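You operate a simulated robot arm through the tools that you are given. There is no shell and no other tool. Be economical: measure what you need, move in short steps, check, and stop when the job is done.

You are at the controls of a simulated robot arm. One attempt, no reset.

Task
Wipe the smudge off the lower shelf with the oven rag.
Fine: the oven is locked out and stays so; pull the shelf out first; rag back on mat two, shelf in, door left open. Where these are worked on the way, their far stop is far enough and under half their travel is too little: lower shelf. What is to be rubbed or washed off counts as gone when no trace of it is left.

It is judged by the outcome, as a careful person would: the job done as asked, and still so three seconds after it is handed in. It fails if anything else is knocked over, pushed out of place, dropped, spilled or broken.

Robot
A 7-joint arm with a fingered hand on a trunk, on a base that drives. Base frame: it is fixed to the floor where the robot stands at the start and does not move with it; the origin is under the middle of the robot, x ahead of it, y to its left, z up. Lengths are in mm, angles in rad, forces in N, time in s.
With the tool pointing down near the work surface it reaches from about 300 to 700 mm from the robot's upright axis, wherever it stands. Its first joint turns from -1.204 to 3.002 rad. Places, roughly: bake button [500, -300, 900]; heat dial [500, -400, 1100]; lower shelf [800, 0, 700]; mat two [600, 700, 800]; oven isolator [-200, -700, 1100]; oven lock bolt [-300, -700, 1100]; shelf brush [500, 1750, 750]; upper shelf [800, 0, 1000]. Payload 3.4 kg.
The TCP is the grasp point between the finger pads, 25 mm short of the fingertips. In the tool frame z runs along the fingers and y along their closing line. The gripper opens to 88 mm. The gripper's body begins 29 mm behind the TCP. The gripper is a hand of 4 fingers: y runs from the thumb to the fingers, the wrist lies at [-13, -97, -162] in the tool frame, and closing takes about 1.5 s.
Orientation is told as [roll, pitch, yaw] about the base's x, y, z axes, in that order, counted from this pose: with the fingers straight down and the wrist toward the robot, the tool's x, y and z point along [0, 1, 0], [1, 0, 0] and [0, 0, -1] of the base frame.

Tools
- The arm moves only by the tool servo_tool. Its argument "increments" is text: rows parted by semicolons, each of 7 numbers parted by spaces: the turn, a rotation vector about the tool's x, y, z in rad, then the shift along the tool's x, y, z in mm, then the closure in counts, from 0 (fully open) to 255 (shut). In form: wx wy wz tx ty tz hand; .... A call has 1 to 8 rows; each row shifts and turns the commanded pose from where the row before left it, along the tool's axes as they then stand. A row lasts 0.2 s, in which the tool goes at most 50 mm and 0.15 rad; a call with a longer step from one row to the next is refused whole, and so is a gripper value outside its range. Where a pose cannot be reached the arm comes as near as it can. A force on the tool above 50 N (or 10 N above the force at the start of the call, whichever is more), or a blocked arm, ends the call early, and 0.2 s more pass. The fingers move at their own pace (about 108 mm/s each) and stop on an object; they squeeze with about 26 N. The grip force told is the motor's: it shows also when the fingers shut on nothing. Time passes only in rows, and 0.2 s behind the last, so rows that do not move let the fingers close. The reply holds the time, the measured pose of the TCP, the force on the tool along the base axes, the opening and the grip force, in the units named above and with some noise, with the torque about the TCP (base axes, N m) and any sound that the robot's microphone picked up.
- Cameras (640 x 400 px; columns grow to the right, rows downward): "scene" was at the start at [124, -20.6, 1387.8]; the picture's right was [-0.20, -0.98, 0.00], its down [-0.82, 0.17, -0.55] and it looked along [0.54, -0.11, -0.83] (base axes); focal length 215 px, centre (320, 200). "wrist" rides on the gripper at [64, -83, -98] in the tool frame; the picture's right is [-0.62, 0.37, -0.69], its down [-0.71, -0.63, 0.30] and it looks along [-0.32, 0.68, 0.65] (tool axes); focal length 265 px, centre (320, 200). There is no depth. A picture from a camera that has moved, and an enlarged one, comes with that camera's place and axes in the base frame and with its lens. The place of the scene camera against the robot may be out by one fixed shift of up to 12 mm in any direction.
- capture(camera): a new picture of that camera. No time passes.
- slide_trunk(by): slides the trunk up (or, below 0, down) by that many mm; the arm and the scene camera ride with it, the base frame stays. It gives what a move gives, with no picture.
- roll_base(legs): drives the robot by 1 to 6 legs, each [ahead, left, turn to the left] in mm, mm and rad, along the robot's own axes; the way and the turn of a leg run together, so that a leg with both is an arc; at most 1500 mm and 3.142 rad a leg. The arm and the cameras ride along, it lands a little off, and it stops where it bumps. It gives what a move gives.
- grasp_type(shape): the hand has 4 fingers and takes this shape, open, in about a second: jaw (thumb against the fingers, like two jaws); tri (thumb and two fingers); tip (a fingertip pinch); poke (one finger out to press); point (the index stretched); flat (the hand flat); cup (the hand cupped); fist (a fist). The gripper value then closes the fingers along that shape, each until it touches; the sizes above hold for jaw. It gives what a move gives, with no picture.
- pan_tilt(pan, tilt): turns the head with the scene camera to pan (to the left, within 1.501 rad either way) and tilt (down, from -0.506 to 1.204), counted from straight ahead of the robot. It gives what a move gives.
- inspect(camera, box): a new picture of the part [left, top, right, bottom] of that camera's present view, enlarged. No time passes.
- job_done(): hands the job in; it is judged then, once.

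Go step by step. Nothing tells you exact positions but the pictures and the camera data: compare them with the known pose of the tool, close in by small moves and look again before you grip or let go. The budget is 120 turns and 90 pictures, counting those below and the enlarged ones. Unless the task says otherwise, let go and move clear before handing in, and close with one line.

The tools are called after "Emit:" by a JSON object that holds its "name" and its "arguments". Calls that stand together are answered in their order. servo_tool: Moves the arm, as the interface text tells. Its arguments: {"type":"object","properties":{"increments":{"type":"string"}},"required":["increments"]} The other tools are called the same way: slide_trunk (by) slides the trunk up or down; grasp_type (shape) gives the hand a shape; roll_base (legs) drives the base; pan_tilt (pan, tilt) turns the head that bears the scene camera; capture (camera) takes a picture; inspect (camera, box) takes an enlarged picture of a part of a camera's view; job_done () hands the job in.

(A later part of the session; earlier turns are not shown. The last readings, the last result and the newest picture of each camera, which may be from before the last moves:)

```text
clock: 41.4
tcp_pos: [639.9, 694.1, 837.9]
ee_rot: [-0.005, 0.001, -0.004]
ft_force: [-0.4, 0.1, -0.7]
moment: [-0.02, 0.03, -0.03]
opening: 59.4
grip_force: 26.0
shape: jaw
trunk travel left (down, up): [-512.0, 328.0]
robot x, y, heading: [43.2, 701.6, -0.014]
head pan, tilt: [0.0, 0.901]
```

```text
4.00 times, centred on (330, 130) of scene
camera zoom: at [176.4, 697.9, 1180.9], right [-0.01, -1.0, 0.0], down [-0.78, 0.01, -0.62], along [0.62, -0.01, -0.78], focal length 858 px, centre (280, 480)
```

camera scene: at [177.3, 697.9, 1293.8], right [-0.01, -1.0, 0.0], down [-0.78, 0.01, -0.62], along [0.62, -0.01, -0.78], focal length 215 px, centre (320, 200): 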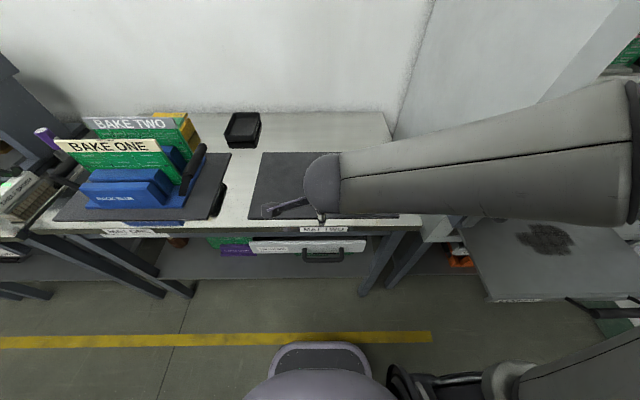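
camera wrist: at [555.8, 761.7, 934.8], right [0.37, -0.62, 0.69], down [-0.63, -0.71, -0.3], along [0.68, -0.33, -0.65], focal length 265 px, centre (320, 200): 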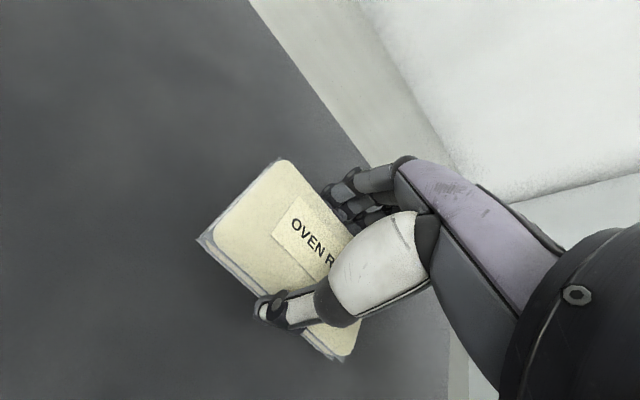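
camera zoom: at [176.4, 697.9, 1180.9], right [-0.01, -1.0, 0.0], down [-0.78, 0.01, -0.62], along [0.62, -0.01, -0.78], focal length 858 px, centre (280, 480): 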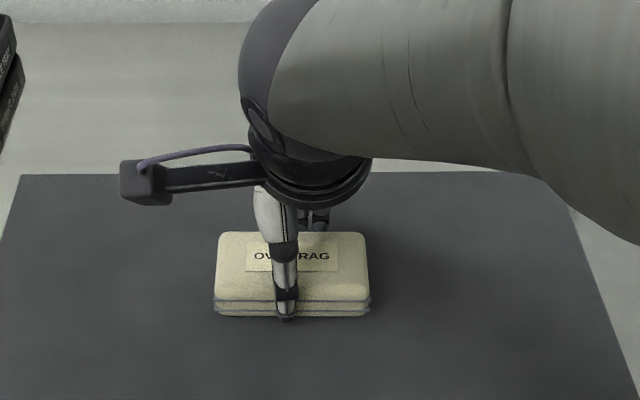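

Gripped (59 mm wide). I lift a little and check that it comes up.

Emit:
{"name": "slide_trunk", "arguments": {"by": 110}}

Emit:
{"name": "capture", "arguments": {"camera": "wrist"}}

Emit:
{"name": "inspect", "arguments": {"camera": "scene", "box": [230, 80, 400, 210]}}

```text
clock: 42.8
tcp_pos: [638.3, 694.4, 947.5]
ee_rot: [-0.004, 0.005, -0.005]
ft_force: [0.1, 0.4, -0.7]
moment: [-0.02, -0.01, 0.03]
opening: 59.1
grip_force: 26.2
shape: jaw
trunk travel left (down, up): [-622.0, 218.0]
robot x, y, heading: [47.2, 707.0, -0.015]
head pan, tilt: [0.0, 0.901]
```

```text
48 pictures are left
camera wrist: at [556.0, 761.7, 1044.7], right [0.37, -0.62, 0.69], down [-0.63, -0.71, -0.3], along [0.68, -0.33, -0.65], focal length 265 px, centre (320, 200)
```

wrist: 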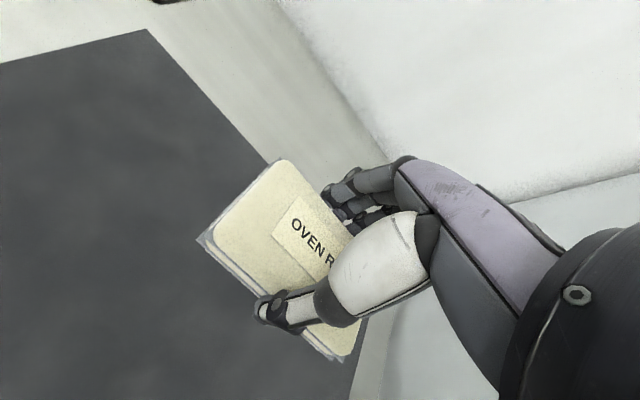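

```text
3.08 times, centred on (315, 145) of scene
camera zoom: at [176.6, 697.9, 1290.9], right [-0.01, -1.0, 0.0], down [-0.78, 0.01, -0.62], along [0.62, -0.01, -0.78], focal length 660 px, centre (335, 369)
```

zoom: 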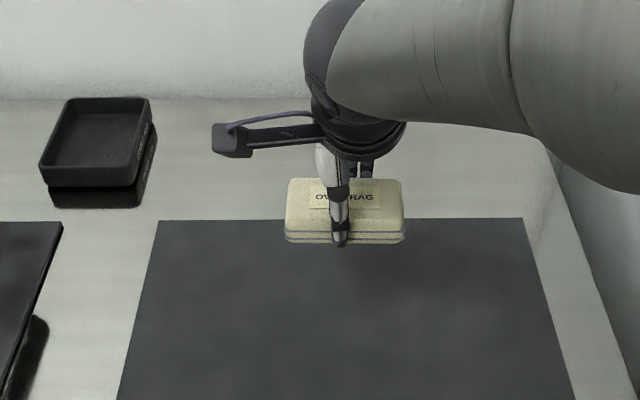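

The rag is held. I retract the arm and drive back in front of the oven.

Emit:
{"name": "servo_tool", "arguments": {"increments": "0 0 0 0 -40 0 255;0 0 0 0 -40 0 255;0 0 0 0 -40 0 255;0 0 0 0 -40 0 255;0 0 0 0 -40 0 255;0 0 0 0 0 0 255"}}

Emit:
{"name": "roll_base", "arguments": {"legs": [[-175, 0, 0.014], [0, -690, 0]]}}

Emit:
{"name": "capture", "arguments": {"camera": "wrist"}}

Emit:
{"name": "capture", "arguments": {"camera": "scene"}}

```text
clock: 44.2
tcp_pos: [437.5, 697.7, 946.2]
ee_rot: [-0.005, -0.001, -0.006]
ft_force: [-0.5, -0.1, -0.1]
moment: [0.01, -0.01, 0.0]
opening: 58.8
grip_force: 26.6
shape: jaw
trunk travel left (down, up): [-622.0, 218.0]
robot x, y, heading: [48.2, 706.7, -0.01]
head pan, tilt: [0.0, 0.901]
```

```text
clock: 49.0
tcp_pos: [267.2, 28.3, 947.1]
ee_rot: [-0.005, 0.002, 0.019]
ft_force: [-0.6, 0.0, -0.4]
moment: [-0.01, 0.01, 0.01]
opening: 59.0
grip_force: 26.5
shape: jaw
trunk travel left (down, up): [-622.0, 218.0]
robot x, y, heading: [-123.4, 29.9, 0.014]
head pan, tilt: [0.0, 0.901]
```

```text
46 pictures are left
camera wrist: at [183.1, 93.5, 1044.2], right [0.38, -0.61, 0.69], down [-0.62, -0.73, -0.3], along [0.69, -0.31, -0.65], focal length 265 px, centre (320, 200)
```

wrist: 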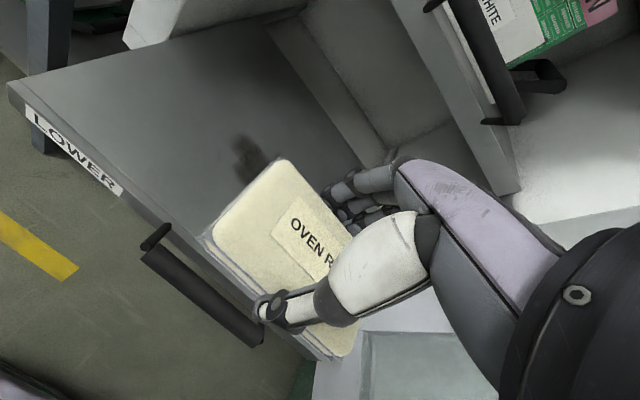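

```text
45 pictures are left
camera scene: at [6.4, 22.0, 1290.9], right [0.01, -1.0, 0.0], down [-0.78, -0.01, -0.62], along [0.62, 0.01, -0.78], focal length 215 px, centre (320, 200)
```

scene: 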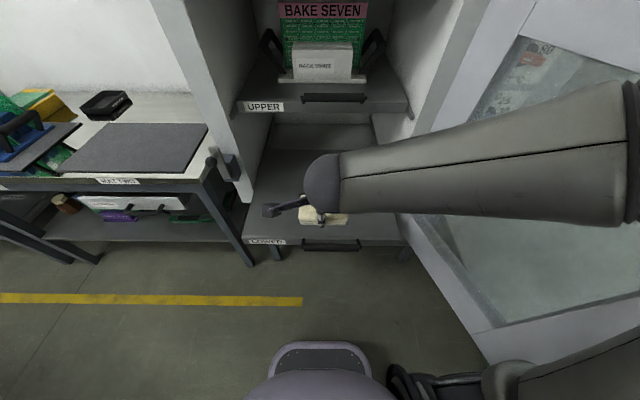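

I move over the smudge and lower by trunk to just above the shelf.

Emit:
{"name": "servo_tool", "arguments": {"increments": "0 0 0 2 40 0 255;0 0 0 2 40 0 255;0 0 0 2 40 0 255;0 0 0 2 40 0 255;0 0 0 2 40 0 255;0 0 0 0 0 0 255"}}

Emit:
{"name": "slide_trunk", "arguments": {"by": -165}}

Emit:
{"name": "capture", "arguments": {"camera": "wrist"}}

Emit:
{"name": "capture", "arguments": {"camera": "scene"}}

```text
clock: 50.4
tcp_pos: [469.4, 44.0, 946.0]
ee_rot: [-0.005, 0.003, 0.022]
ft_force: [-0.4, 0.0, -0.5]
moment: [0.0, 0.0, 0.01]
opening: 59.0
grip_force: 26.4
shape: jaw
trunk travel left (down, up): [-622.0, 218.0]
robot x, y, heading: [-122.1, 26.9, 0.015]
head pan, tilt: [0.0, 0.901]
```

```text
clock: 52.3
tcp_pos: [469.4, 44.3, 779.7]
ee_rot: [-0.004, 0.001, 0.019]
ft_force: [-0.3, 0.4, 0.8]
moment: [0.04, 0.02, 0.01]
opening: 58.8
grip_force: 25.7
shape: jaw
trunk travel left (down, up): [-457.0, 383.0]
robot x, y, heading: [-125.3, 25.1, 0.013]
head pan, tilt: [0.0, 0.901]
```

```text
44 pictures are left
camera wrist: at [384.2, 109.6, 877.6], right [0.38, -0.61, 0.69], down [-0.62, -0.73, -0.3], along [0.69, -0.31, -0.65], focal length 265 px, centre (320, 200)
```

wrist: 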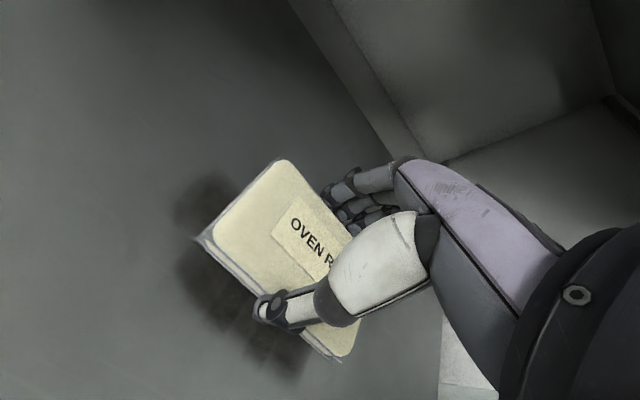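

```text
43 pictures are left
camera scene: at [6.3, 22.4, 1126.0], right [0.01, -1.0, 0.0], down [-0.78, -0.01, -0.62], along [0.62, 0.01, -0.78], focal length 215 px, centre (320, 200)
```

scene: 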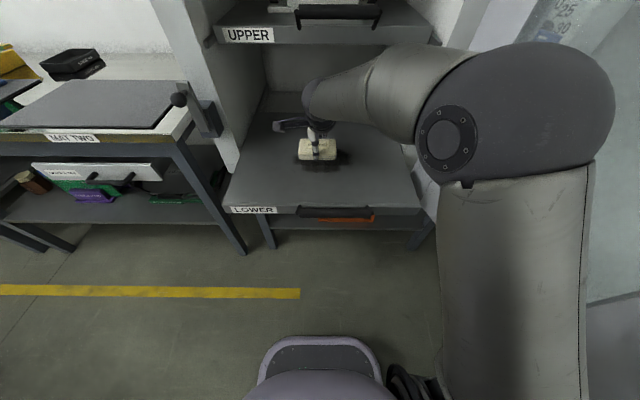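

The rag hangs right over the smudge. I descend in small steps until I feel contact.

Emit:
{"name": "servo_tool", "arguments": {"increments": "0 0 0 0 0 6 255;0 0 0 0 0 6 255;0 0 0 0 0 6 255;0 0 0 0 0 0 255"}}

Emit:
{"name": "servo_tool", "arguments": {"increments": "0 0 0 0 0 3 255;0 0 0 0 0 3 255;0 0 0 0 0 0 255"}}

```text
clock: 53.3
tcp_pos: [468.5, 44.3, 761.2]
ee_rot: [-0.004, 0.004, 0.02]
ft_force: [-0.2, -0.1, -0.2]
moment: [-0.04, -0.01, -0.02]
opening: 59.0
grip_force: 26.1
shape: jaw
trunk travel left (down, up): [-457.0, 383.0]
robot x, y, heading: [-122.9, 27.4, 0.012]
head pan, tilt: [0.0, 0.901]
```

```text
clock: 54.1
tcp_pos: [470.6, 44.6, 755.2]
ee_rot: [-0.005, 0.001, 0.02]
ft_force: [0.3, 0.4, 0.1]
moment: [0.01, 0.0, -0.02]
opening: 58.8
grip_force: 25.9
shape: jaw
trunk travel left (down, up): [-457.0, 383.0]
robot x, y, heading: [-119.9, 24.2, 0.008]
head pan, tilt: [0.0, 0.901]
```

Emit:
{"name": "servo_tool", "arguments": {"increments": "0 0 0 0 0 2 255;0 0 0 0 0 2 255;0 0 0 0 0 0 255"}}

Emit:
{"name": "servo_tool", "arguments": {"increments": "0 0 0 0 0 2 255;0 0 0 0 0 2 255;0 0 0 0 0 0 255"}}

Emit:
{"name": "capture", "arguments": {"camera": "wrist"}}

```text
clock: 54.9
tcp_pos: [470.0, 44.4, 751.1]
ee_rot: [-0.004, 0.002, 0.019]
ft_force: [0.5, -0.4, -0.8]
moment: [0.04, -0.03, 0.02]
opening: 58.8
grip_force: 26.2
shape: jaw
trunk travel left (down, up): [-457.0, 383.0]
robot x, y, heading: [-126.3, 25.4, 0.009]
head pan, tilt: [0.0, 0.901]
```

```text
clock: 55.7
tcp_pos: [469.4, 45.2, 751.9]
ee_rot: [-0.004, -0.002, 0.019]
ft_force: [0.4, -2.0, 11.7]
moment: [-0.07, 0.08, 0.05]
opening: 58.4
grip_force: 25.6
shape: jaw
trunk travel left (down, up): [-457.0, 383.0]
robot x, y, heading: [-122.7, 29.4, 0.007]
head pan, tilt: [0.0, 0.901]
```

```text
42 pictures are left
camera wrist: at [383.7, 109.9, 847.5], right [0.38, -0.61, 0.7], down [-0.61, -0.73, -0.3], along [0.69, -0.31, -0.65], focal length 265 px, centre (320, 200)
```

wrist: 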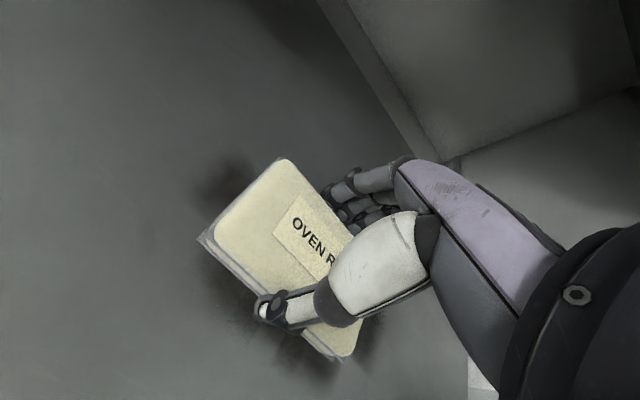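

Light contact (12 N) at TCP z≈751. I stroke along y only, since the shelf slides in x, starting with this middle band.

Emit:
{"name": "servo_tool", "arguments": {"increments": "0 0 0 30 0 0 255;0 0 0 30 0 0 255;0 0 0 -33 0 0 255;0 0 0 -33 0 0 255;0 0 0 -33 0 0 255;0 0 0 -33 0 0 255;0 0 0 36 0 0 255;0 0 0 36 0 0 255"}}

Emit:
{"name": "capture", "arguments": {"camera": "wrist"}}

```text
clock: 57.5
tcp_pos: [468.0, 41.7, 749.9]
ee_rot: [0.002, 0.001, 0.015]
ft_force: [0.0, -3.2, 7.6]
moment: [-0.05, 0.02, 0.01]
opening: 58.2
grip_force: 26.0
shape: jaw
trunk travel left (down, up): [-457.0, 383.0]
robot x, y, heading: [-124.7, 25.6, 0.014]
head pan, tilt: [0.0, 0.901]
```

```text
41 pictures are left
camera wrist: at [384.3, 106.7, 848.5], right [0.38, -0.62, 0.69], down [-0.62, -0.72, -0.3], along [0.69, -0.31, -0.66], focal length 265 px, centre (320, 200)
```

wrist: 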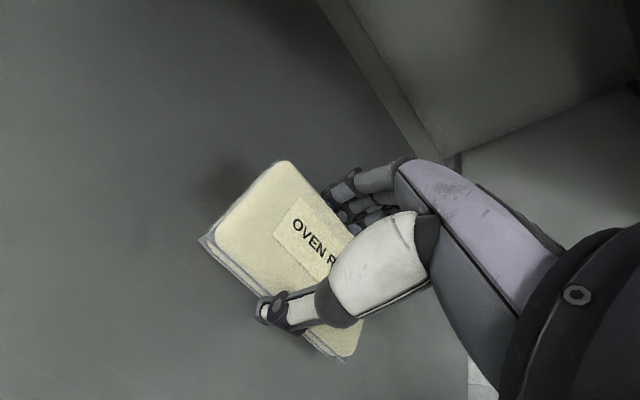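

It cleans. Next the near band: I drag 32 mm towards me (against the stop) and stroke again.

Emit:
{"name": "servo_tool", "arguments": {"increments": "0 0 0 0 -16 0 255;0 0 0 0 -16 0.5 255;0 0 0 35 0 0 255;0 0 0 35 0 0 255;0 0 0 -35 0 0 255;0 0 0 -35 0 0 255;0 0 0 -35 0 0 255;0 0 0 -35 0 0 255"}}

Emit:
{"name": "servo_tool", "arguments": {"increments": "0 0 0 35 0 0 255;0 0 0 35 0 0 255;0 0 0 0 0 -15 255;0 0 0 0 30 0 255;0 0 0 0 37 0 255;0 0 0 0 0 8 255;0 0 0 0 0 0 255"}}

Emit:
{"name": "capture", "arguments": {"camera": "wrist"}}

```text
clock: 59.3
tcp_pos: [437.3, -27.0, 748.9]
ee_rot: [-0.006, 0.001, 0.02]
ft_force: [-1.3, -0.1, 4.5]
moment: [0.02, 0.05, 0.02]
opening: 58.7
grip_force: 26.4
shape: jaw
trunk travel left (down, up): [-457.0, 383.0]
robot x, y, heading: [-127.0, 25.5, 0.017]
head pan, tilt: [0.0, 0.901]
```

```text
clock: 60.9
tcp_pos: [503.7, 45.5, 754.5]
ee_rot: [-0.005, 0.003, 0.018]
ft_force: [-0.2, 0.1, -1.4]
moment: [0.0, 0.01, 0.0]
opening: 58.8
grip_force: 26.4
shape: jaw
trunk travel left (down, up): [-457.0, 383.0]
robot x, y, heading: [-126.5, 28.1, 0.013]
head pan, tilt: [0.0, 0.901]
```

```text
40 pictures are left
camera wrist: at [418.9, 110.5, 851.3], right [0.38, -0.61, 0.69], down [-0.62, -0.73, -0.3], along [0.69, -0.31, -0.65], focal length 265 px, centre (320, 200)
```

wrist: 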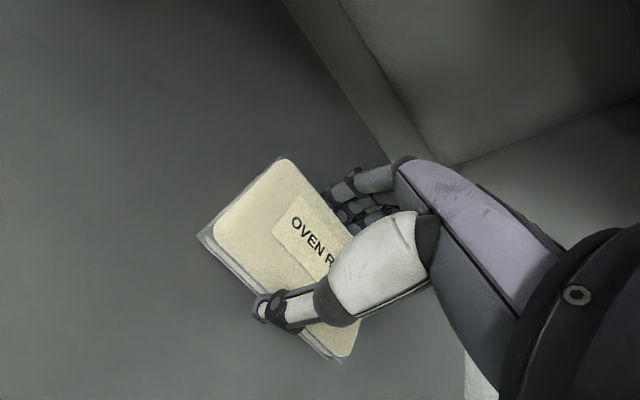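

Now the far band: press lightly and stroke.

Emit:
{"name": "servo_tool", "arguments": {"increments": "0 0 0 0 0 3.5 255;0 0 0 0 0 3.5 255;0 0 0 30 0 0 255;0 0 0 30 0 0 255;0 0 0 -35 0 0 255;0 0 0 -35 0 0 255;0 0 0 -35 0 0 255;0 0 0 -35 0 0 255"}}

Emit:
{"name": "servo_tool", "arguments": {"increments": "0 0 0 0 -20 0 255;0 0 0 35 0 0 255;0 0 0 35 0 0 255;0 0 0 35 0 0 255;0 0 0 35 0 0 255;0 0 0 0 0 -25 255;0 0 0 0 0 -25 255;0 0 0 0 0 0 255"}}

Emit:
{"name": "servo_tool", "arguments": {"increments": "0 0 0 0 -40 -40 255;0 0 0 0 -40 -30 255;0 0 0 0 -40 0 255;0 0 0 0 -40 0 255;0 0 0 0 -40 0 255;0 0 0 0 0 0 255"}}

Emit:
{"name": "capture", "arguments": {"camera": "wrist"}}

Emit:
{"name": "capture", "arguments": {"camera": "scene"}}

```text
clock: 62.7
tcp_pos: [504.2, -34.7, 750.6]
ee_rot: [-0.005, 0.001, 0.021]
ft_force: [0.2, 2.2, 10.2]
moment: [0.08, 0.12, -0.03]
opening: 57.7
grip_force: 26.1
shape: jaw
trunk travel left (down, up): [-457.0, 383.0]
robot x, y, heading: [-126.5, 26.8, 0.013]
head pan, tilt: [0.0, 0.901]
```

```text
clock: 64.5
tcp_pos: [490.5, 83.9, 801.4]
ee_rot: [0.037, 0.013, -0.019]
ft_force: [0.6, 0.1, -0.5]
moment: [-0.02, 0.0, 0.02]
opening: 58.3
grip_force: 26.1
shape: jaw
trunk travel left (down, up): [-457.0, 383.0]
robot x, y, heading: [-127.4, 26.6, 0.015]
head pan, tilt: [0.0, 0.901]
```

```text
refused: row 1 steps farther than a row can; nothing moved
```

```text
39 pictures are left
camera wrist: at [409.7, 148.6, 902.8], right [0.36, -0.65, 0.66], down [-0.65, -0.69, -0.32], along [0.67, -0.31, -0.67], focal length 265 px, centre (320, 200)
```

wrist: 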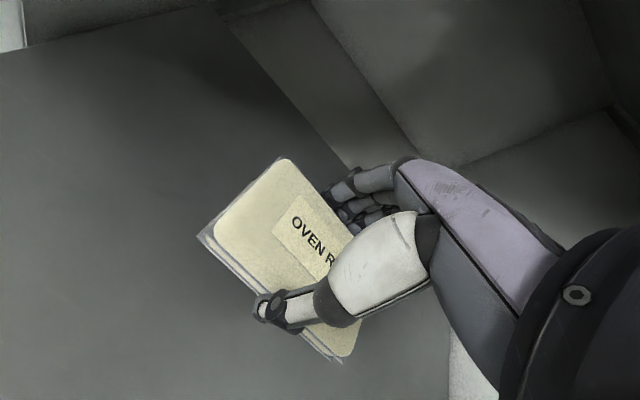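

```text
38 pictures are left
camera scene: at [6.6, 22.4, 1125.9], right [0.01, -1.0, 0.0], down [-0.78, -0.01, -0.62], along [0.62, 0.01, -0.78], focal length 215 px, centre (320, 200)
```

scene: 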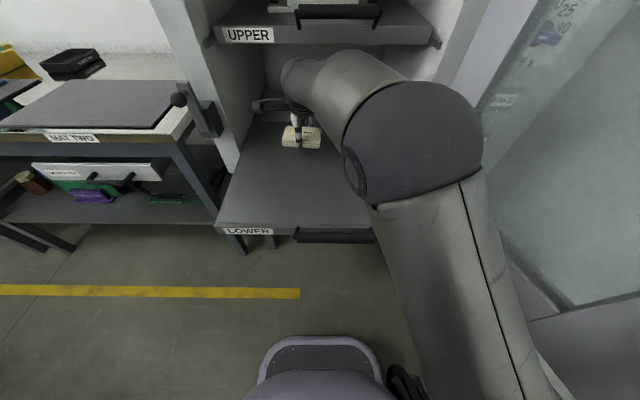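

The drag towards me pulled the shelf somewhat further out, so its stop wasn't reached before; harmless, but strokes must be y-only. I raise and retract to inspect the surface.

Emit:
{"name": "servo_tool", "arguments": {"increments": "0 -0.018 0.01 0 0 -40 255;0 -0.018 0.01 0 0 -40 255;0 0 0 -20 -40 0 255;0 0 0 -20 -40 0 255;0 0 0 -20 -40 0 255;0 0 0 -10 -40 0 255;0 0 0 0 -40 0 255;0 0 0 0 0 0 255"}}

Emit:
{"name": "slide_trunk", "arguments": {"by": 60}}

Emit:
{"name": "capture", "arguments": {"camera": "wrist"}}

Emit:
{"name": "capture", "arguments": {"camera": "scene"}}

```text
clock: 66.3
tcp_pos: [284.1, 35.3, 882.7]
ee_rot: [-0.04, 0.003, 0.001]
ft_force: [-0.2, 0.1, -0.6]
moment: [-0.02, -0.01, 0.05]
opening: 58.3
grip_force: 26.5
shape: jaw
trunk travel left (down, up): [-457.0, 383.0]
robot x, y, heading: [-122.7, 30.0, 0.011]
head pan, tilt: [0.0, 0.901]
```

```text
clock: 67.3
tcp_pos: [283.8, 35.9, 942.3]
ee_rot: [-0.039, 0.001, 0.0]
ft_force: [-0.9, -1.1, 0.6]
moment: [0.02, -0.02, -0.01]
opening: 58.1
grip_force: 25.7
shape: jaw
trunk travel left (down, up): [-517.0, 323.0]
robot x, y, heading: [-122.7, 27.5, 0.009]
head pan, tilt: [0.0, 0.901]
```

```text
37 pictures are left
camera wrist: at [200.9, 105.9, 1037.0], right [0.37, -0.59, 0.72], down [-0.63, -0.73, -0.27], along [0.68, -0.35, -0.64], focal length 265 px, centre (320, 200)
```

wrist: 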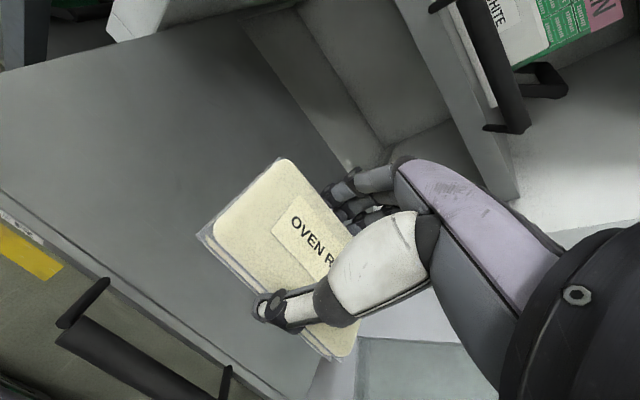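

```text
36 pictures are left
camera scene: at [6.5, 22.3, 1186.0], right [0.01, -1.0, 0.0], down [-0.78, -0.01, -0.62], along [0.62, 0.01, -0.78], focal length 215 px, centre (320, 200)
```

scene: 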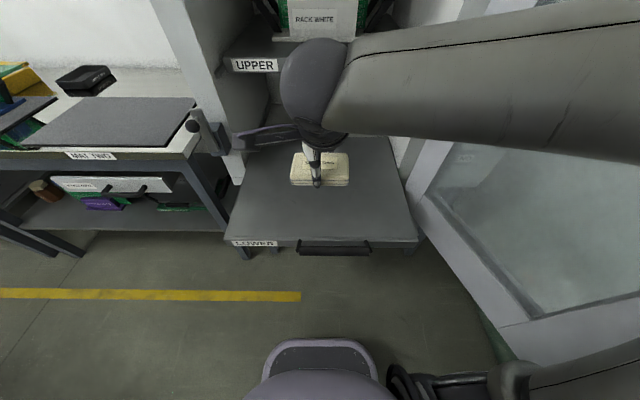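

It looks clean; I'll swing the rag aside to see the whole shelf.

Emit:
{"name": "servo_tool", "arguments": {"increments": "0 0 0 45 -10 0 255;0 0 0 45 -10 0 255;0 0 0 45 -10 0 255;0 0 0 45 -10 0 255;0 0 0 0 0 0 255"}}

Emit:
{"name": "inspect", "arguments": {"camera": "scene", "box": [200, 80, 440, 270]}}

Emit:
{"name": "capture", "arguments": {"camera": "wrist"}}

```text
clock: 68.2
tcp_pos: [268.9, 161.3, 987.8]
ee_rot: [0.17, 0.055, -0.048]
ft_force: [-0.8, 0.6, 0.4]
moment: [0.0, 0.01, -0.04]
opening: 58.0
grip_force: 26.2
shape: jaw
trunk travel left (down, up): [-517.0, 323.0]
robot x, y, heading: [-123.0, 28.3, 0.011]
head pan, tilt: [0.0, 0.901]
stopped in row 4: the arm was blocked; the commanded pose is now the measured one
```

```text
2.11 times, centred on (320, 175) of scene
camera zoom: at [9.8, 25.2, 1190.5], right [0.05, -1.0, 0.0], down [-0.74, -0.03, -0.67], along [0.67, 0.03, -0.75], focal length 452 px, centre (320, 253)
```

zoom: 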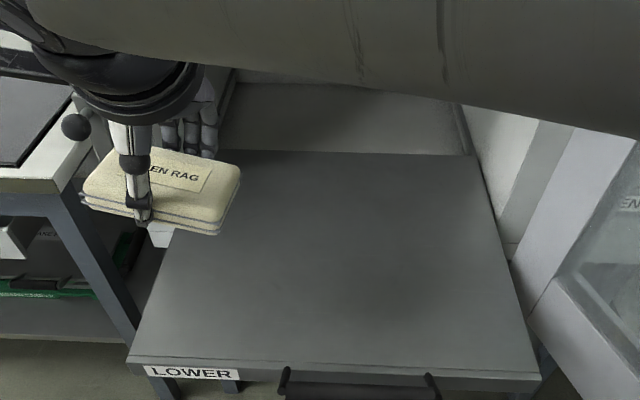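

```text
34 pictures are left
camera wrist: at [195.0, 213.0, 1098.8], right [0.36, -0.75, 0.56], down [-0.68, -0.62, -0.39], along [0.63, -0.24, -0.74], focal length 265 px, centre (320, 200)
```

wrist: 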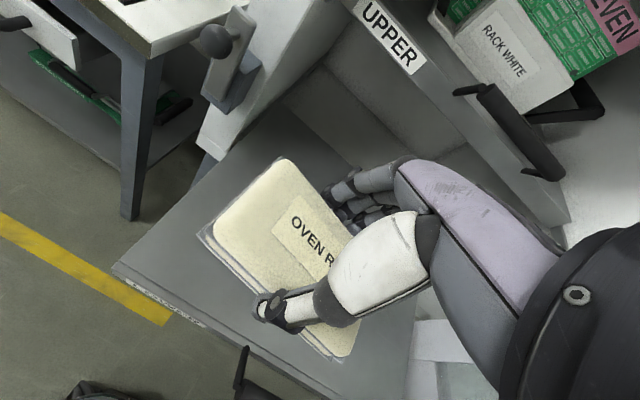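

The smudge seems gone; I'll zoom on its former place to be sure no faint trace is left.

Emit:
{"name": "inspect", "arguments": {"camera": "scene", "box": [270, 130, 400, 230]}}

```text
4.00 times, centred on (335, 180) of scene
camera zoom: at [9.8, 25.2, 1190.5], right [0.05, -1.0, 0.0], down [-0.74, -0.03, -0.67], along [0.67, 0.03, -0.75], focal length 858 px, centre (260, 280)
```

zoom: 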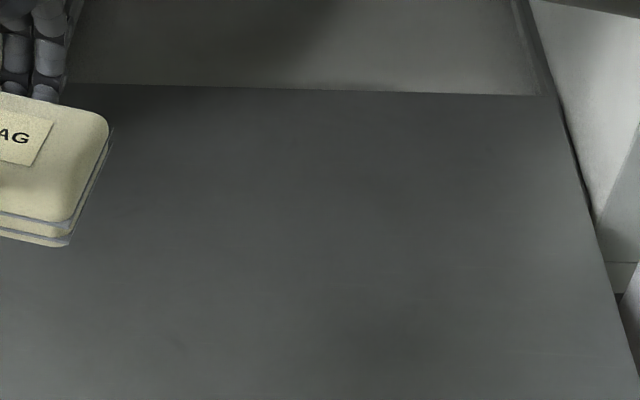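

Only smooth shading remains. I bring the arm back to a comfortable pose, square the hand, and recheck without its shadow from farther off.

Emit:
{"name": "servo_tool", "arguments": {"increments": "-0.018 -0.057 -0.016 -40 0 0 255;-0.018 -0.057 -0.016 -40 0 0 255;-0.018 -0.057 -0.016 -40 0 0 255;0 0 0 0 0 0 255"}}

Emit:
{"name": "roll_base", "arguments": {"legs": [[0, 680, -0.01]]}}

Emit:
{"name": "pan_tilt", "arguments": {"pan": -0.8, "tilt": 0.7}}

Emit:
{"name": "capture", "arguments": {"camera": "scene"}}

```text
clock: 69.2
tcp_pos: [263.2, 44.8, 975.4]
ee_rot: [-0.003, -0.009, -0.003]
ft_force: [0.9, 0.0, -0.4]
moment: [-0.01, -0.01, 0.0]
opening: 58.1
grip_force: 26.2
shape: jaw
trunk travel left (down, up): [-517.0, 323.0]
robot x, y, heading: [-122.0, 26.4, 0.011]
head pan, tilt: [0.0, 0.901]
```

```text
clock: 72.9
tcp_pos: [259.6, 711.7, 974.4]
ee_rot: [-0.002, -0.006, -0.017]
ft_force: [-0.1, 0.5, -0.1]
moment: [-0.02, -0.01, -0.03]
opening: 58.2
grip_force: 26.1
shape: jaw
trunk travel left (down, up): [-517.0, 323.0]
robot x, y, heading: [-128.0, 699.1, -0.006]
head pan, tilt: [0.0, 0.901]
```

```text
clock: 74.1
tcp_pos: [259.0, 712.2, 975.7]
ee_rot: [-0.001, -0.007, -0.017]
ft_force: [0.3, 0.1, 0.4]
moment: [-0.02, -0.01, 0.01]
opening: 58.3
grip_force: 26.4
shape: jaw
trunk travel left (down, up): [-517.0, 323.0]
robot x, y, heading: [-129.5, 699.3, -0.004]
head pan, tilt: [-0.799, 0.7]
```

```text
32 pictures are left
camera scene: at [-13.4, 632.7, 1202.1], right [-0.72, -0.7, 0.0], down [-0.45, 0.46, -0.76], along [0.53, -0.55, -0.64], focal length 215 px, centre (320, 200)
```

scene: 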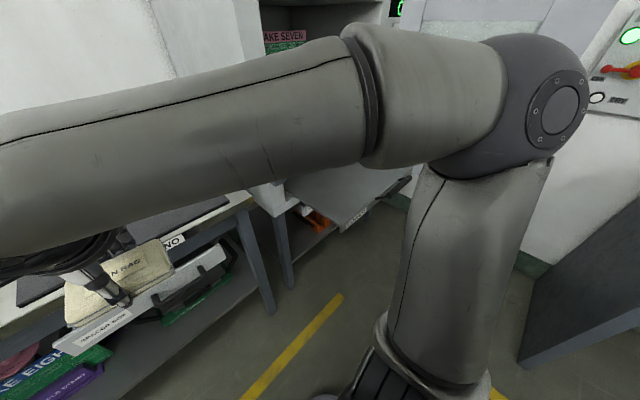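

The arm blocks that view; at the mat stance the shelf was visible earlier. I drive ahead and look again.

Emit:
{"name": "roll_base", "arguments": {"legs": [[174, 5, 0]]}}

Emit:
{"name": "pan_tilt", "arguments": {"pan": -0.2, "tilt": 1.0}}

Emit:
{"name": "capture", "arguments": {"camera": "scene"}}

```text
clock: 75.6
tcp_pos: [435.6, 716.2, 973.7]
ee_rot: [-0.004, -0.006, -0.015]
ft_force: [-0.8, 0.3, -0.3]
moment: [0.02, -0.01, -0.02]
opening: 58.2
grip_force: 25.9
shape: jaw
trunk travel left (down, up): [-517.0, 323.0]
robot x, y, heading: [51.1, 702.3, -0.003]
head pan, tilt: [-0.799, 0.7]
```

```text
clock: 76.6
tcp_pos: [435.2, 716.5, 974.9]
ee_rot: [-0.003, -0.009, -0.016]
ft_force: [-0.4, -0.4, -0.3]
moment: [0.02, 0.03, -0.01]
opening: 58.3
grip_force: 25.7
shape: jaw
trunk travel left (down, up): [-517.0, 323.0]
robot x, y, heading: [51.1, 697.9, -0.002]
head pan, tilt: [-0.201, 1.0]
```

```text
31 pictures are left
camera scene: at [170.8, 684.5, 1178.8], right [-0.2, -0.98, 0.0], down [-0.82, 0.17, -0.54], along [0.53, -0.11, -0.84], focal length 215 px, centre (320, 200)
```

scene: 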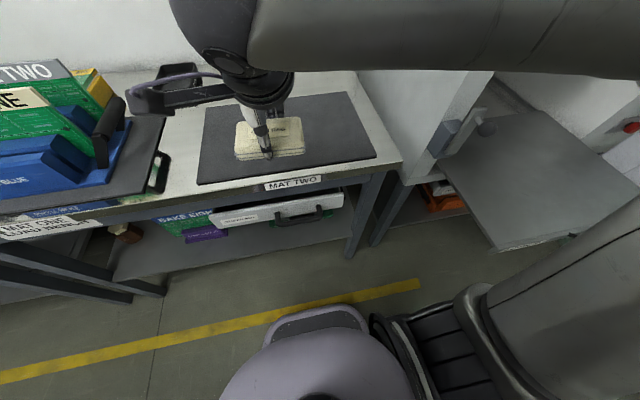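

Emit:
{"name": "inspect", "arguments": {"camera": "scene", "box": [430, 90, 640, 260]}}

```text
2.35 times, centred on (535, 175) of scene
camera zoom: at [170.8, 684.5, 1178.8], right [-0.2, -0.98, 0.0], down [-0.82, 0.17, -0.54], along [0.53, -0.11, -0.84], focal length 505 px, centre (-186, 259)
```

zoom: 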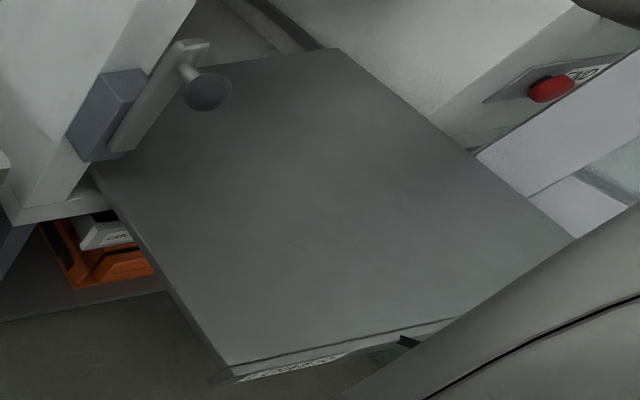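

The shelf is clean. Now the rag goes back to where it lay on mat two.

Emit:
{"name": "servo_tool", "arguments": {"increments": "0 0 0 -4 41 0 255;0 0 0 -4 41 0 255;0 0 0 -4 41 0 255;0 0 0 -4 41 0 255;0 0 0 -4 40 0 255;0 0 0 0 0 0 255"}}

Emit:
{"name": "slide_trunk", "arguments": {"by": -126}}

Emit:
{"name": "capture", "arguments": {"camera": "scene"}}

```text
clock: 78.0
tcp_pos: [638.6, 691.1, 979.4]
ee_rot: [-0.002, -0.008, -0.016]
ft_force: [-0.3, -0.8, -0.2]
moment: [0.01, -0.01, 0.0]
opening: 58.3
grip_force: 26.0
shape: jaw
trunk travel left (down, up): [-517.0, 323.0]
robot x, y, heading: [49.9, 705.4, -0.002]
head pan, tilt: [-0.201, 1.0]
```

```text
clock: 79.5
tcp_pos: [639.1, 690.7, 852.0]
ee_rot: [-0.001, -0.01, -0.017]
ft_force: [0.0, 0.3, -1.0]
moment: [0.02, 0.0, -0.02]
opening: 58.3
grip_force: 26.4
shape: jaw
trunk travel left (down, up): [-391.0, 449.0]
robot x, y, heading: [44.9, 704.4, 0.0]
head pan, tilt: [-0.201, 1.0]
```

```text
29 pictures are left
camera scene: at [170.7, 684.6, 1052.7], right [-0.2, -0.98, 0.0], down [-0.82, 0.17, -0.54], along [0.53, -0.11, -0.84], focal length 215 px, centre (320, 200)
```

scene: 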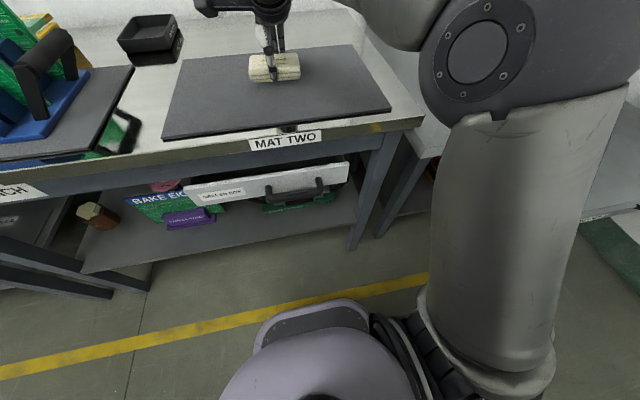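

Over the mat. Fine descent until contact.

Emit:
{"name": "servo_tool", "arguments": {"increments": "0 0 0 0 0 4 255;0 0 0 0 0 4 255;0 0 0 0 0 2 255;0 0 0 0 0 0 255"}}

Emit:
{"name": "servo_tool", "arguments": {"increments": "0 0 0 0 0 1.5 255;0 0 0 0 0 1.5 255;0 0 0 0 0 0 255"}}

```text
clock: 80.5
tcp_pos: [638.9, 690.8, 841.5]
ee_rot: [-0.003, -0.009, -0.014]
ft_force: [0.2, 0.4, -1.1]
moment: [0.01, -0.02, 0.01]
opening: 58.4
grip_force: 26.0
shape: jaw
trunk travel left (down, up): [-391.0, 449.0]
robot x, y, heading: [50.4, 701.6, -0.002]
head pan, tilt: [-0.201, 1.0]
```

```text
clock: 81.3
tcp_pos: [639.0, 692.0, 838.4]
ee_rot: [-0.002, -0.009, -0.015]
ft_force: [-0.6, 0.3, -0.6]
moment: [0.03, -0.02, 0.02]
opening: 58.0
grip_force: 26.4
shape: jaw
trunk travel left (down, up): [-391.0, 449.0]
robot x, y, heading: [49.0, 705.5, -0.003]
head pan, tilt: [-0.201, 1.0]
```

Emit:
{"name": "servo_tool", "arguments": {"increments": "0 0 0 0 0 1.5 255;0 0 0 0 0 1 255;0 0 0 0 0 0 255"}}

```text
clock: 82.1
tcp_pos: [640.4, 690.8, 836.4]
ee_rot: [-0.001, -0.009, -0.016]
ft_force: [1.4, 0.1, 2.7]
moment: [0.01, 0.09, -0.02]
opening: 57.9
grip_force: 26.2
shape: jaw
trunk travel left (down, up): [-391.0, 449.0]
robot x, y, heading: [48.4, 703.6, -0.003]
head pan, tilt: [-0.201, 1.0]
```

Contact felt. I open the hand, rise straight up and check.

Emit:
{"name": "servo_tool", "arguments": {"increments": "0 0 0 0 0 0 120;0 0 0 0 0 0 60;0 0 0 0 0 0 0;0 0 0 0 0 0 0;0 0 0 0 0 0 0"}}

Emit:
{"name": "slide_trunk", "arguments": {"by": 130}}

Emit:
{"name": "capture", "arguments": {"camera": "wrist"}}

Emit:
{"name": "capture", "arguments": {"camera": "scene"}}

```text
clock: 83.3
tcp_pos: [638.6, 691.4, 836.6]
ee_rot: [0.001, -0.009, -0.014]
ft_force: [-0.1, 0.0, -0.7]
moment: [0.0, 0.02, -0.01]
opening: 87.7
grip_force: 0.2
shape: jaw
trunk travel left (down, up): [-391.0, 449.0]
robot x, y, heading: [48.5, 707.2, -0.002]
head pan, tilt: [-0.201, 1.0]
```

```text
clock: 84.9
tcp_pos: [639.7, 691.6, 967.3]
ee_rot: [-0.001, -0.008, -0.016]
ft_force: [0.3, 0.8, -0.7]
moment: [-0.01, -0.01, -0.01]
opening: 87.4
grip_force: 0.0
shape: jaw
trunk travel left (down, up): [-521.0, 319.0]
robot x, y, heading: [49.4, 707.5, 0.001]
head pan, tilt: [-0.201, 1.0]
```

```text
28 pictures are left
camera wrist: at [556.4, 759.0, 1063.0], right [0.35, -0.62, 0.7], down [-0.64, -0.7, -0.31], along [0.68, -0.34, -0.65], focal length 265 px, centre (320, 200)
```

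wrist: 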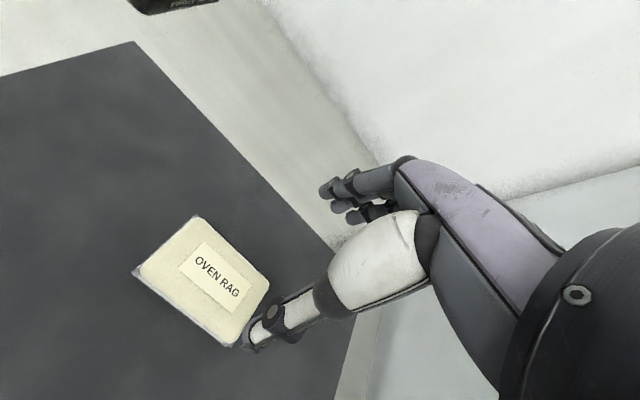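

```text
27 pictures are left
camera scene: at [170.9, 684.6, 1182.7], right [-0.2, -0.98, 0.0], down [-0.82, 0.17, -0.54], along [0.53, -0.11, -0.84], focal length 215 px, centre (320, 200)
```

scene: 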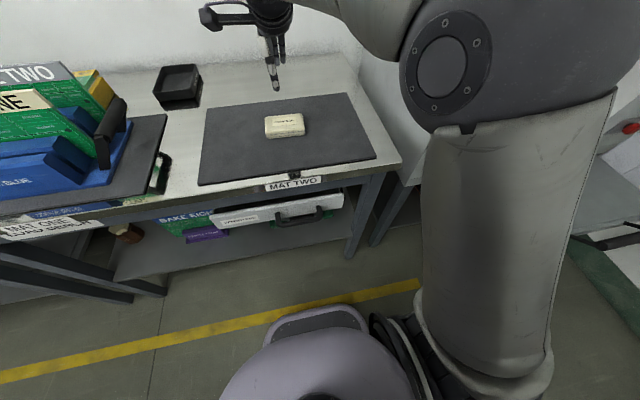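

The rag is back on mat two. I retract, drive back to the oven, staying high over the shelf handle.

Emit:
{"name": "servo_tool", "arguments": {"increments": "0 0 0 0 -45 0 90;0 0 0 0 -45 0 90;0 0 0 0 -45 0 90;0 0 0 0 -45 0 90;0 0 0 0 -40 0 90;0 0 0 0 0 0 90"}}

Emit:
{"name": "roll_base", "arguments": {"legs": [[-178, 0, 0], [0, -690, 0]]}}

Emit:
{"name": "pan_tilt", "arguments": {"pan": 0.0, "tilt": 0.95}}

Emit:
{"name": "capture", "arguments": {"camera": "scene"}}

Emit:
{"name": "capture", "arguments": {"camera": "wrist"}}

```text
clock: 86.3
tcp_pos: [422.2, 694.3, 965.4]
ee_rot: [-0.002, -0.01, -0.017]
ft_force: [0.3, 0.0, 0.0]
moment: [0.02, 0.01, -0.01]
opening: 57.3
grip_force: 0.0
shape: jaw
trunk travel left (down, up): [-521.0, 319.0]
robot x, y, heading: [50.3, 708.8, -0.006]
head pan, tilt: [-0.201, 1.0]
```

```text
clock: 91.1
tcp_pos: [247.3, 11.0, 965.8]
ee_rot: [-0.002, -0.008, -0.015]
ft_force: [-0.8, 0.8, 0.1]
moment: [-0.03, 0.02, -0.02]
opening: 57.1
grip_force: 0.0
shape: jaw
trunk travel left (down, up): [-521.0, 319.0]
robot x, y, heading: [-128.1, 20.8, 0.0]
head pan, tilt: [-0.201, 1.0]
```

```text
clock: 91.9
tcp_pos: [248.0, 10.7, 966.4]
ee_rot: [-0.002, -0.01, -0.016]
ft_force: [0.1, 0.1, 0.0]
moment: [-0.02, 0.01, -0.02]
opening: 57.3
grip_force: 0.0
shape: jaw
trunk travel left (down, up): [-521.0, 319.0]
robot x, y, heading: [-127.1, 22.7, -0.003]
head pan, tilt: [0.0, 0.949]
```

```text
26 pictures are left
camera scene: at [0.8, 15.5, 1186.3], right [0.0, -1.0, 0.0], down [-0.81, 0.0, -0.58], along [0.58, 0.0, -0.81], focal length 215 px, centre (320, 200)
```

scene: 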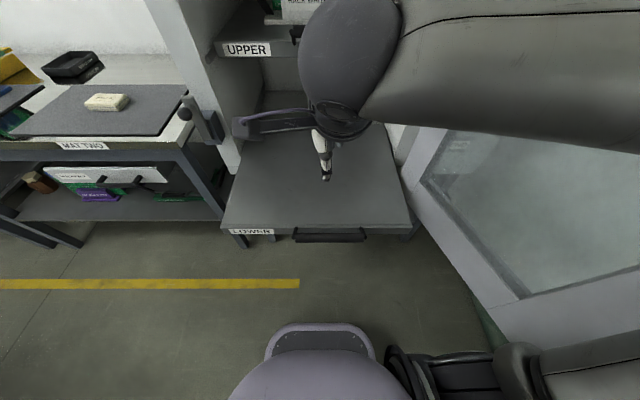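

```text
25 pictures are left
camera wrist: at [164.4, 79.5, 1062.8], right [0.35, -0.62, 0.7], down [-0.64, -0.71, -0.31], along [0.68, -0.34, -0.65], focal length 265 px, centre (320, 200)
```

wrist: 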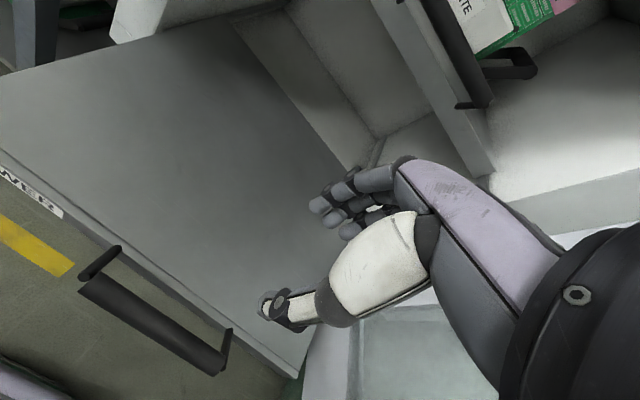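

The shelf surface is confirmed clean. The handle bar is now at x≈204, z≈748; I place the hand above it.

Emit:
{"name": "servo_tool", "arguments": {"increments": "0 0 -0.015 -5 -22 0 90;0 0 0 -5 -21 0 90;0 0 0 0 0 0 90"}}

Emit:
{"name": "slide_trunk", "arguments": {"by": -160}}

Emit:
{"name": "capture", "arguments": {"camera": "wrist"}}

```text
clock: 92.7
tcp_pos: [205.4, 1.8, 963.5]
ee_rot: [-0.002, -0.009, 0.0]
ft_force: [0.5, 0.8, 1.0]
moment: [0.0, -0.01, 0.02]
opening: 57.3
grip_force: 0.1
shape: jaw
trunk travel left (down, up): [-521.0, 319.0]
robot x, y, heading: [-126.3, 25.5, 0.005]
head pan, tilt: [0.0, 0.949]
```

```text
clock: 94.5
tcp_pos: [204.4, 1.4, 805.9]
ee_rot: [-0.002, -0.009, 0.001]
ft_force: [-1.0, -0.3, -0.4]
moment: [0.0, -0.01, 0.0]
opening: 57.4
grip_force: 0.0
shape: jaw
trunk travel left (down, up): [-361.0, 479.0]
robot x, y, heading: [-125.0, 19.6, -0.004]
head pan, tilt: [0.0, 0.949]
```

```text
24 pictures are left
camera wrist: at [120.4, 68.3, 901.9], right [0.36, -0.62, 0.7], down [-0.63, -0.71, -0.31], along [0.69, -0.33, -0.65], focal length 265 px, centre (320, 200)
```

wrist: 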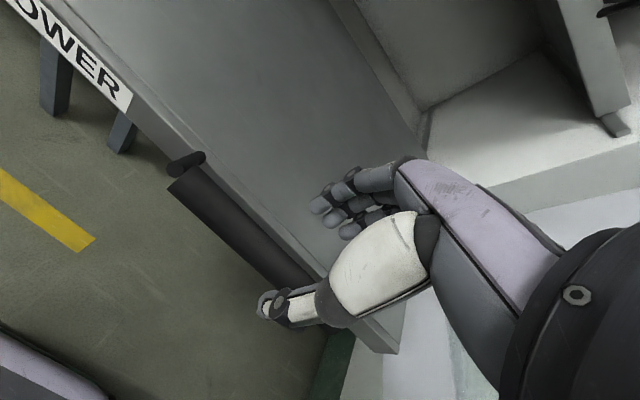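

The alignment matches the first grip. Lowering and closing on the bar.

Emit:
{"name": "slide_trunk", "arguments": {"by": -56}}

Emit:
{"name": "servo_tool", "arguments": {"increments": "0 0 0 0 0 0 255;0 0 0 0 0 0 255;0 0 0 0 0 0 255;0 0 0 0 0 0 255;0 0 0 0 0 0 255;0 0 0 0 0 0 255"}}

Emit:
{"name": "capture", "arguments": {"camera": "wrist"}}

```text
clock: 95.5
tcp_pos: [204.1, 2.3, 749.3]
ee_rot: [-0.003, -0.009, 0.001]
ft_force: [0.0, 0.0, 0.2]
moment: [0.0, -0.01, -0.01]
opening: 56.9
grip_force: 0.1
shape: jaw
trunk travel left (down, up): [-305.0, 535.0]
robot x, y, heading: [-127.8, 25.2, 0.0]
head pan, tilt: [0.0, 0.949]
```

```text
clock: 96.9
tcp_pos: [206.1, 0.4, 747.0]
ee_rot: [-0.004, -0.002, 0.0]
ft_force: [-1.4, 0.1, -23.2]
moment: [0.02, 0.05, 0.07]
opening: 12.0
grip_force: 26.0
shape: jaw
trunk travel left (down, up): [-305.0, 535.0]
robot x, y, heading: [-126.6, 23.1, 0.003]
head pan, tilt: [0.0, 0.949]
```

```text
23 pictures are left
camera wrist: at [121.8, 68.2, 844.5], right [0.37, -0.62, 0.7], down [-0.63, -0.72, -0.3], along [0.69, -0.33, -0.65], focal length 265 px, centre (320, 200)
```

wrist: 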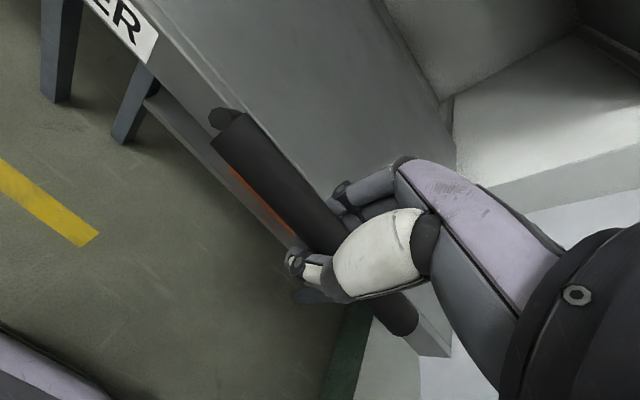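

Gripped. Pushing the shelf in.

Emit:
{"name": "servo_tool", "arguments": {"increments": "0 0 0 0 15 0 255;0 0 0 0 25 0 255;0 0 0 0 25 0 255;0 0 0 0 25 0 255;0 0 0 0 25 0 255;0 0 0 0 25 0 255;0 0 0 0 25 0 255;0 0 0 0 15 0 255"}}

Emit:
{"name": "servo_tool", "arguments": {"increments": "0 0 0 0 20 0 255;0 0 0 0 25 0 255;0 0 0 0 25 0 255;0 0 0 0 25 0 255;0 0 0 0 20 0 255;0 0 0 0 10 0 255;0 0 0 0 0 0 255"}}

```text
clock: 98.7
tcp_pos: [387.0, 1.1, 747.3]
ee_rot: [-0.003, -0.001, 0.002]
ft_force: [-0.2, 7.5, -26.3]
moment: [0.06, 0.05, 0.16]
opening: 11.6
grip_force: 26.3
shape: jaw
trunk travel left (down, up): [-305.0, 535.0]
robot x, y, heading: [-131.8, 21.9, 0.001]
head pan, tilt: [0.0, 0.949]
```

```text
clock: 100.3
tcp_pos: [513.5, 0.5, 747.5]
ee_rot: [-0.004, -0.001, 0.0]
ft_force: [-1.0, 0.9, -25.4]
moment: [0.04, 0.05, 0.08]
opening: 11.4
grip_force: 26.0
shape: jaw
trunk travel left (down, up): [-305.0, 535.0]
robot x, y, heading: [-126.3, 22.0, -0.001]
head pan, tilt: [0.0, 0.949]
```

About 28 mm remain; small steps until it meets its stop.

Emit:
{"name": "servo_tool", "arguments": {"increments": "0 0 0 0 10 0 255;0 0 0 0 8 0 255;0 0 0 0 6 0 255;0 0 0 0 4 0 255;0 0 0 0 3 0 255;0 0 0 0 3 0 255;0 0 0 0 3 0 255;0 0 0 0 0 0 255"}}

Emit:
{"name": "capture", "arguments": {"camera": "scene"}}

```text
clock: 102.1
tcp_pos: [544.5, 2.3, 747.8]
ee_rot: [-0.007, 0.006, -0.001]
ft_force: [-33.7, -1.8, -30.5]
moment: [0.02, 0.27, 0.0]
opening: 12.1
grip_force: 25.7
shape: jaw
trunk travel left (down, up): [-305.0, 535.0]
robot x, y, heading: [-128.3, 22.9, -0.001]
head pan, tilt: [0.0, 0.949]
```

```text
22 pictures are left
camera scene: at [0.5, 15.2, 970.2], right [0.0, -1.0, 0.0], down [-0.81, 0.0, -0.58], along [0.58, 0.0, -0.81], focal length 215 px, centre (320, 200)
```

scene: 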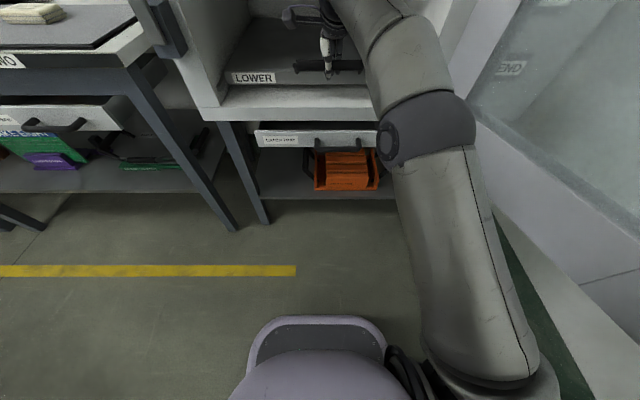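

The shelf is home against its stop (34 N). I ease off, open, rise straight and back away for a final look.

Emit:
{"name": "servo_tool", "arguments": {"increments": "0 0 0 0 0 0 200;0 0 0 0 0 0 90;0 0 0 0 0 0 90;0 0 0 0 0 0 90;0 0 0 0 0 0 90;0 0 0 0 0 0 90"}}

Emit:
{"name": "slide_trunk", "arguments": {"by": 70}}

Emit:
{"name": "servo_tool", "arguments": {"increments": "0 0 0 0 -40 0 90;0 0 0 0 -40 0 90;0 0 0 0 -40 0 90;0 0 0 0 -40 0 90;0 0 0 0 -40 0 90;0 0 0 0 0 0 90"}}

Emit:
{"name": "slide_trunk", "arguments": {"by": 150}}

Emit:
{"name": "capture", "arguments": {"camera": "wrist"}}

Emit:
{"name": "capture", "arguments": {"camera": "scene"}}

```text
clock: 103.5
tcp_pos: [547.9, 1.6, 752.0]
ee_rot: [-0.001, -0.01, 0.001]
ft_force: [0.0, -0.3, 0.5]
moment: [0.01, -0.01, 0.01]
opening: 56.4
grip_force: 0.1
shape: jaw
trunk travel left (down, up): [-305.0, 535.0]
robot x, y, heading: [-129.2, 20.8, 0.002]
head pan, tilt: [0.0, 0.949]
```

```text
clock: 104.5
tcp_pos: [547.4, 1.6, 820.2]
ee_rot: [-0.003, -0.006, 0.001]
ft_force: [0.0, 1.5, -0.5]
moment: [0.02, -0.02, -0.03]
opening: 56.5
grip_force: 0.1
shape: jaw
trunk travel left (down, up): [-375.0, 465.0]
robot x, y, heading: [-126.1, 18.3, 0.002]
head pan, tilt: [0.0, 0.949]
```

```text
clock: 105.9
tcp_pos: [346.5, 3.0, 821.6]
ee_rot: [-0.002, -0.012, 0.0]
ft_force: [0.2, -0.7, 0.3]
moment: [-0.01, 0.02, -0.01]
opening: 56.6
grip_force: 0.0
shape: jaw
trunk travel left (down, up): [-375.0, 465.0]
robot x, y, heading: [-128.0, 24.5, -0.001]
head pan, tilt: [0.0, 0.949]
```

```text
clock: 107.7
tcp_pos: [348.5, 1.0, 969.2]
ee_rot: [-0.002, -0.01, 0.0]
ft_force: [0.6, -0.2, -0.2]
moment: [0.02, 0.0, -0.02]
opening: 56.9
grip_force: 0.1
shape: jaw
trunk travel left (down, up): [-525.0, 315.0]
robot x, y, heading: [-128.0, 20.1, -0.001]
head pan, tilt: [0.0, 0.949]
```

```text
21 pictures are left
camera wrist: at [263.4, 68.8, 1067.2], right [0.36, -0.62, 0.7], down [-0.63, -0.71, -0.31], along [0.69, -0.33, -0.65], focal length 265 px, centre (320, 200)
```

wrist: 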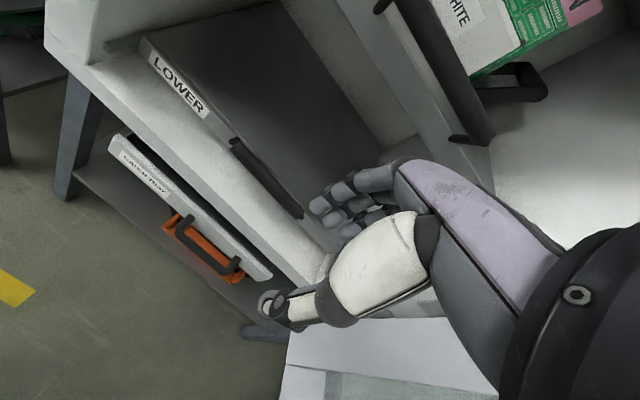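

```text
20 pictures are left
camera scene: at [1.0, 15.5, 1190.3], right [0.0, -1.0, 0.0], down [-0.81, 0.0, -0.58], along [0.58, 0.0, -0.81], focal length 215 px, centre (320, 200)
```

scene: 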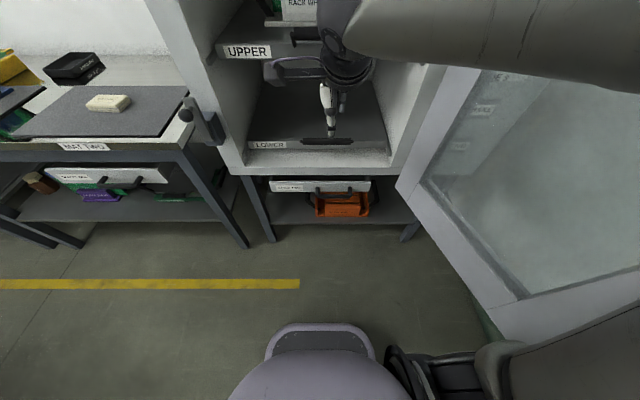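

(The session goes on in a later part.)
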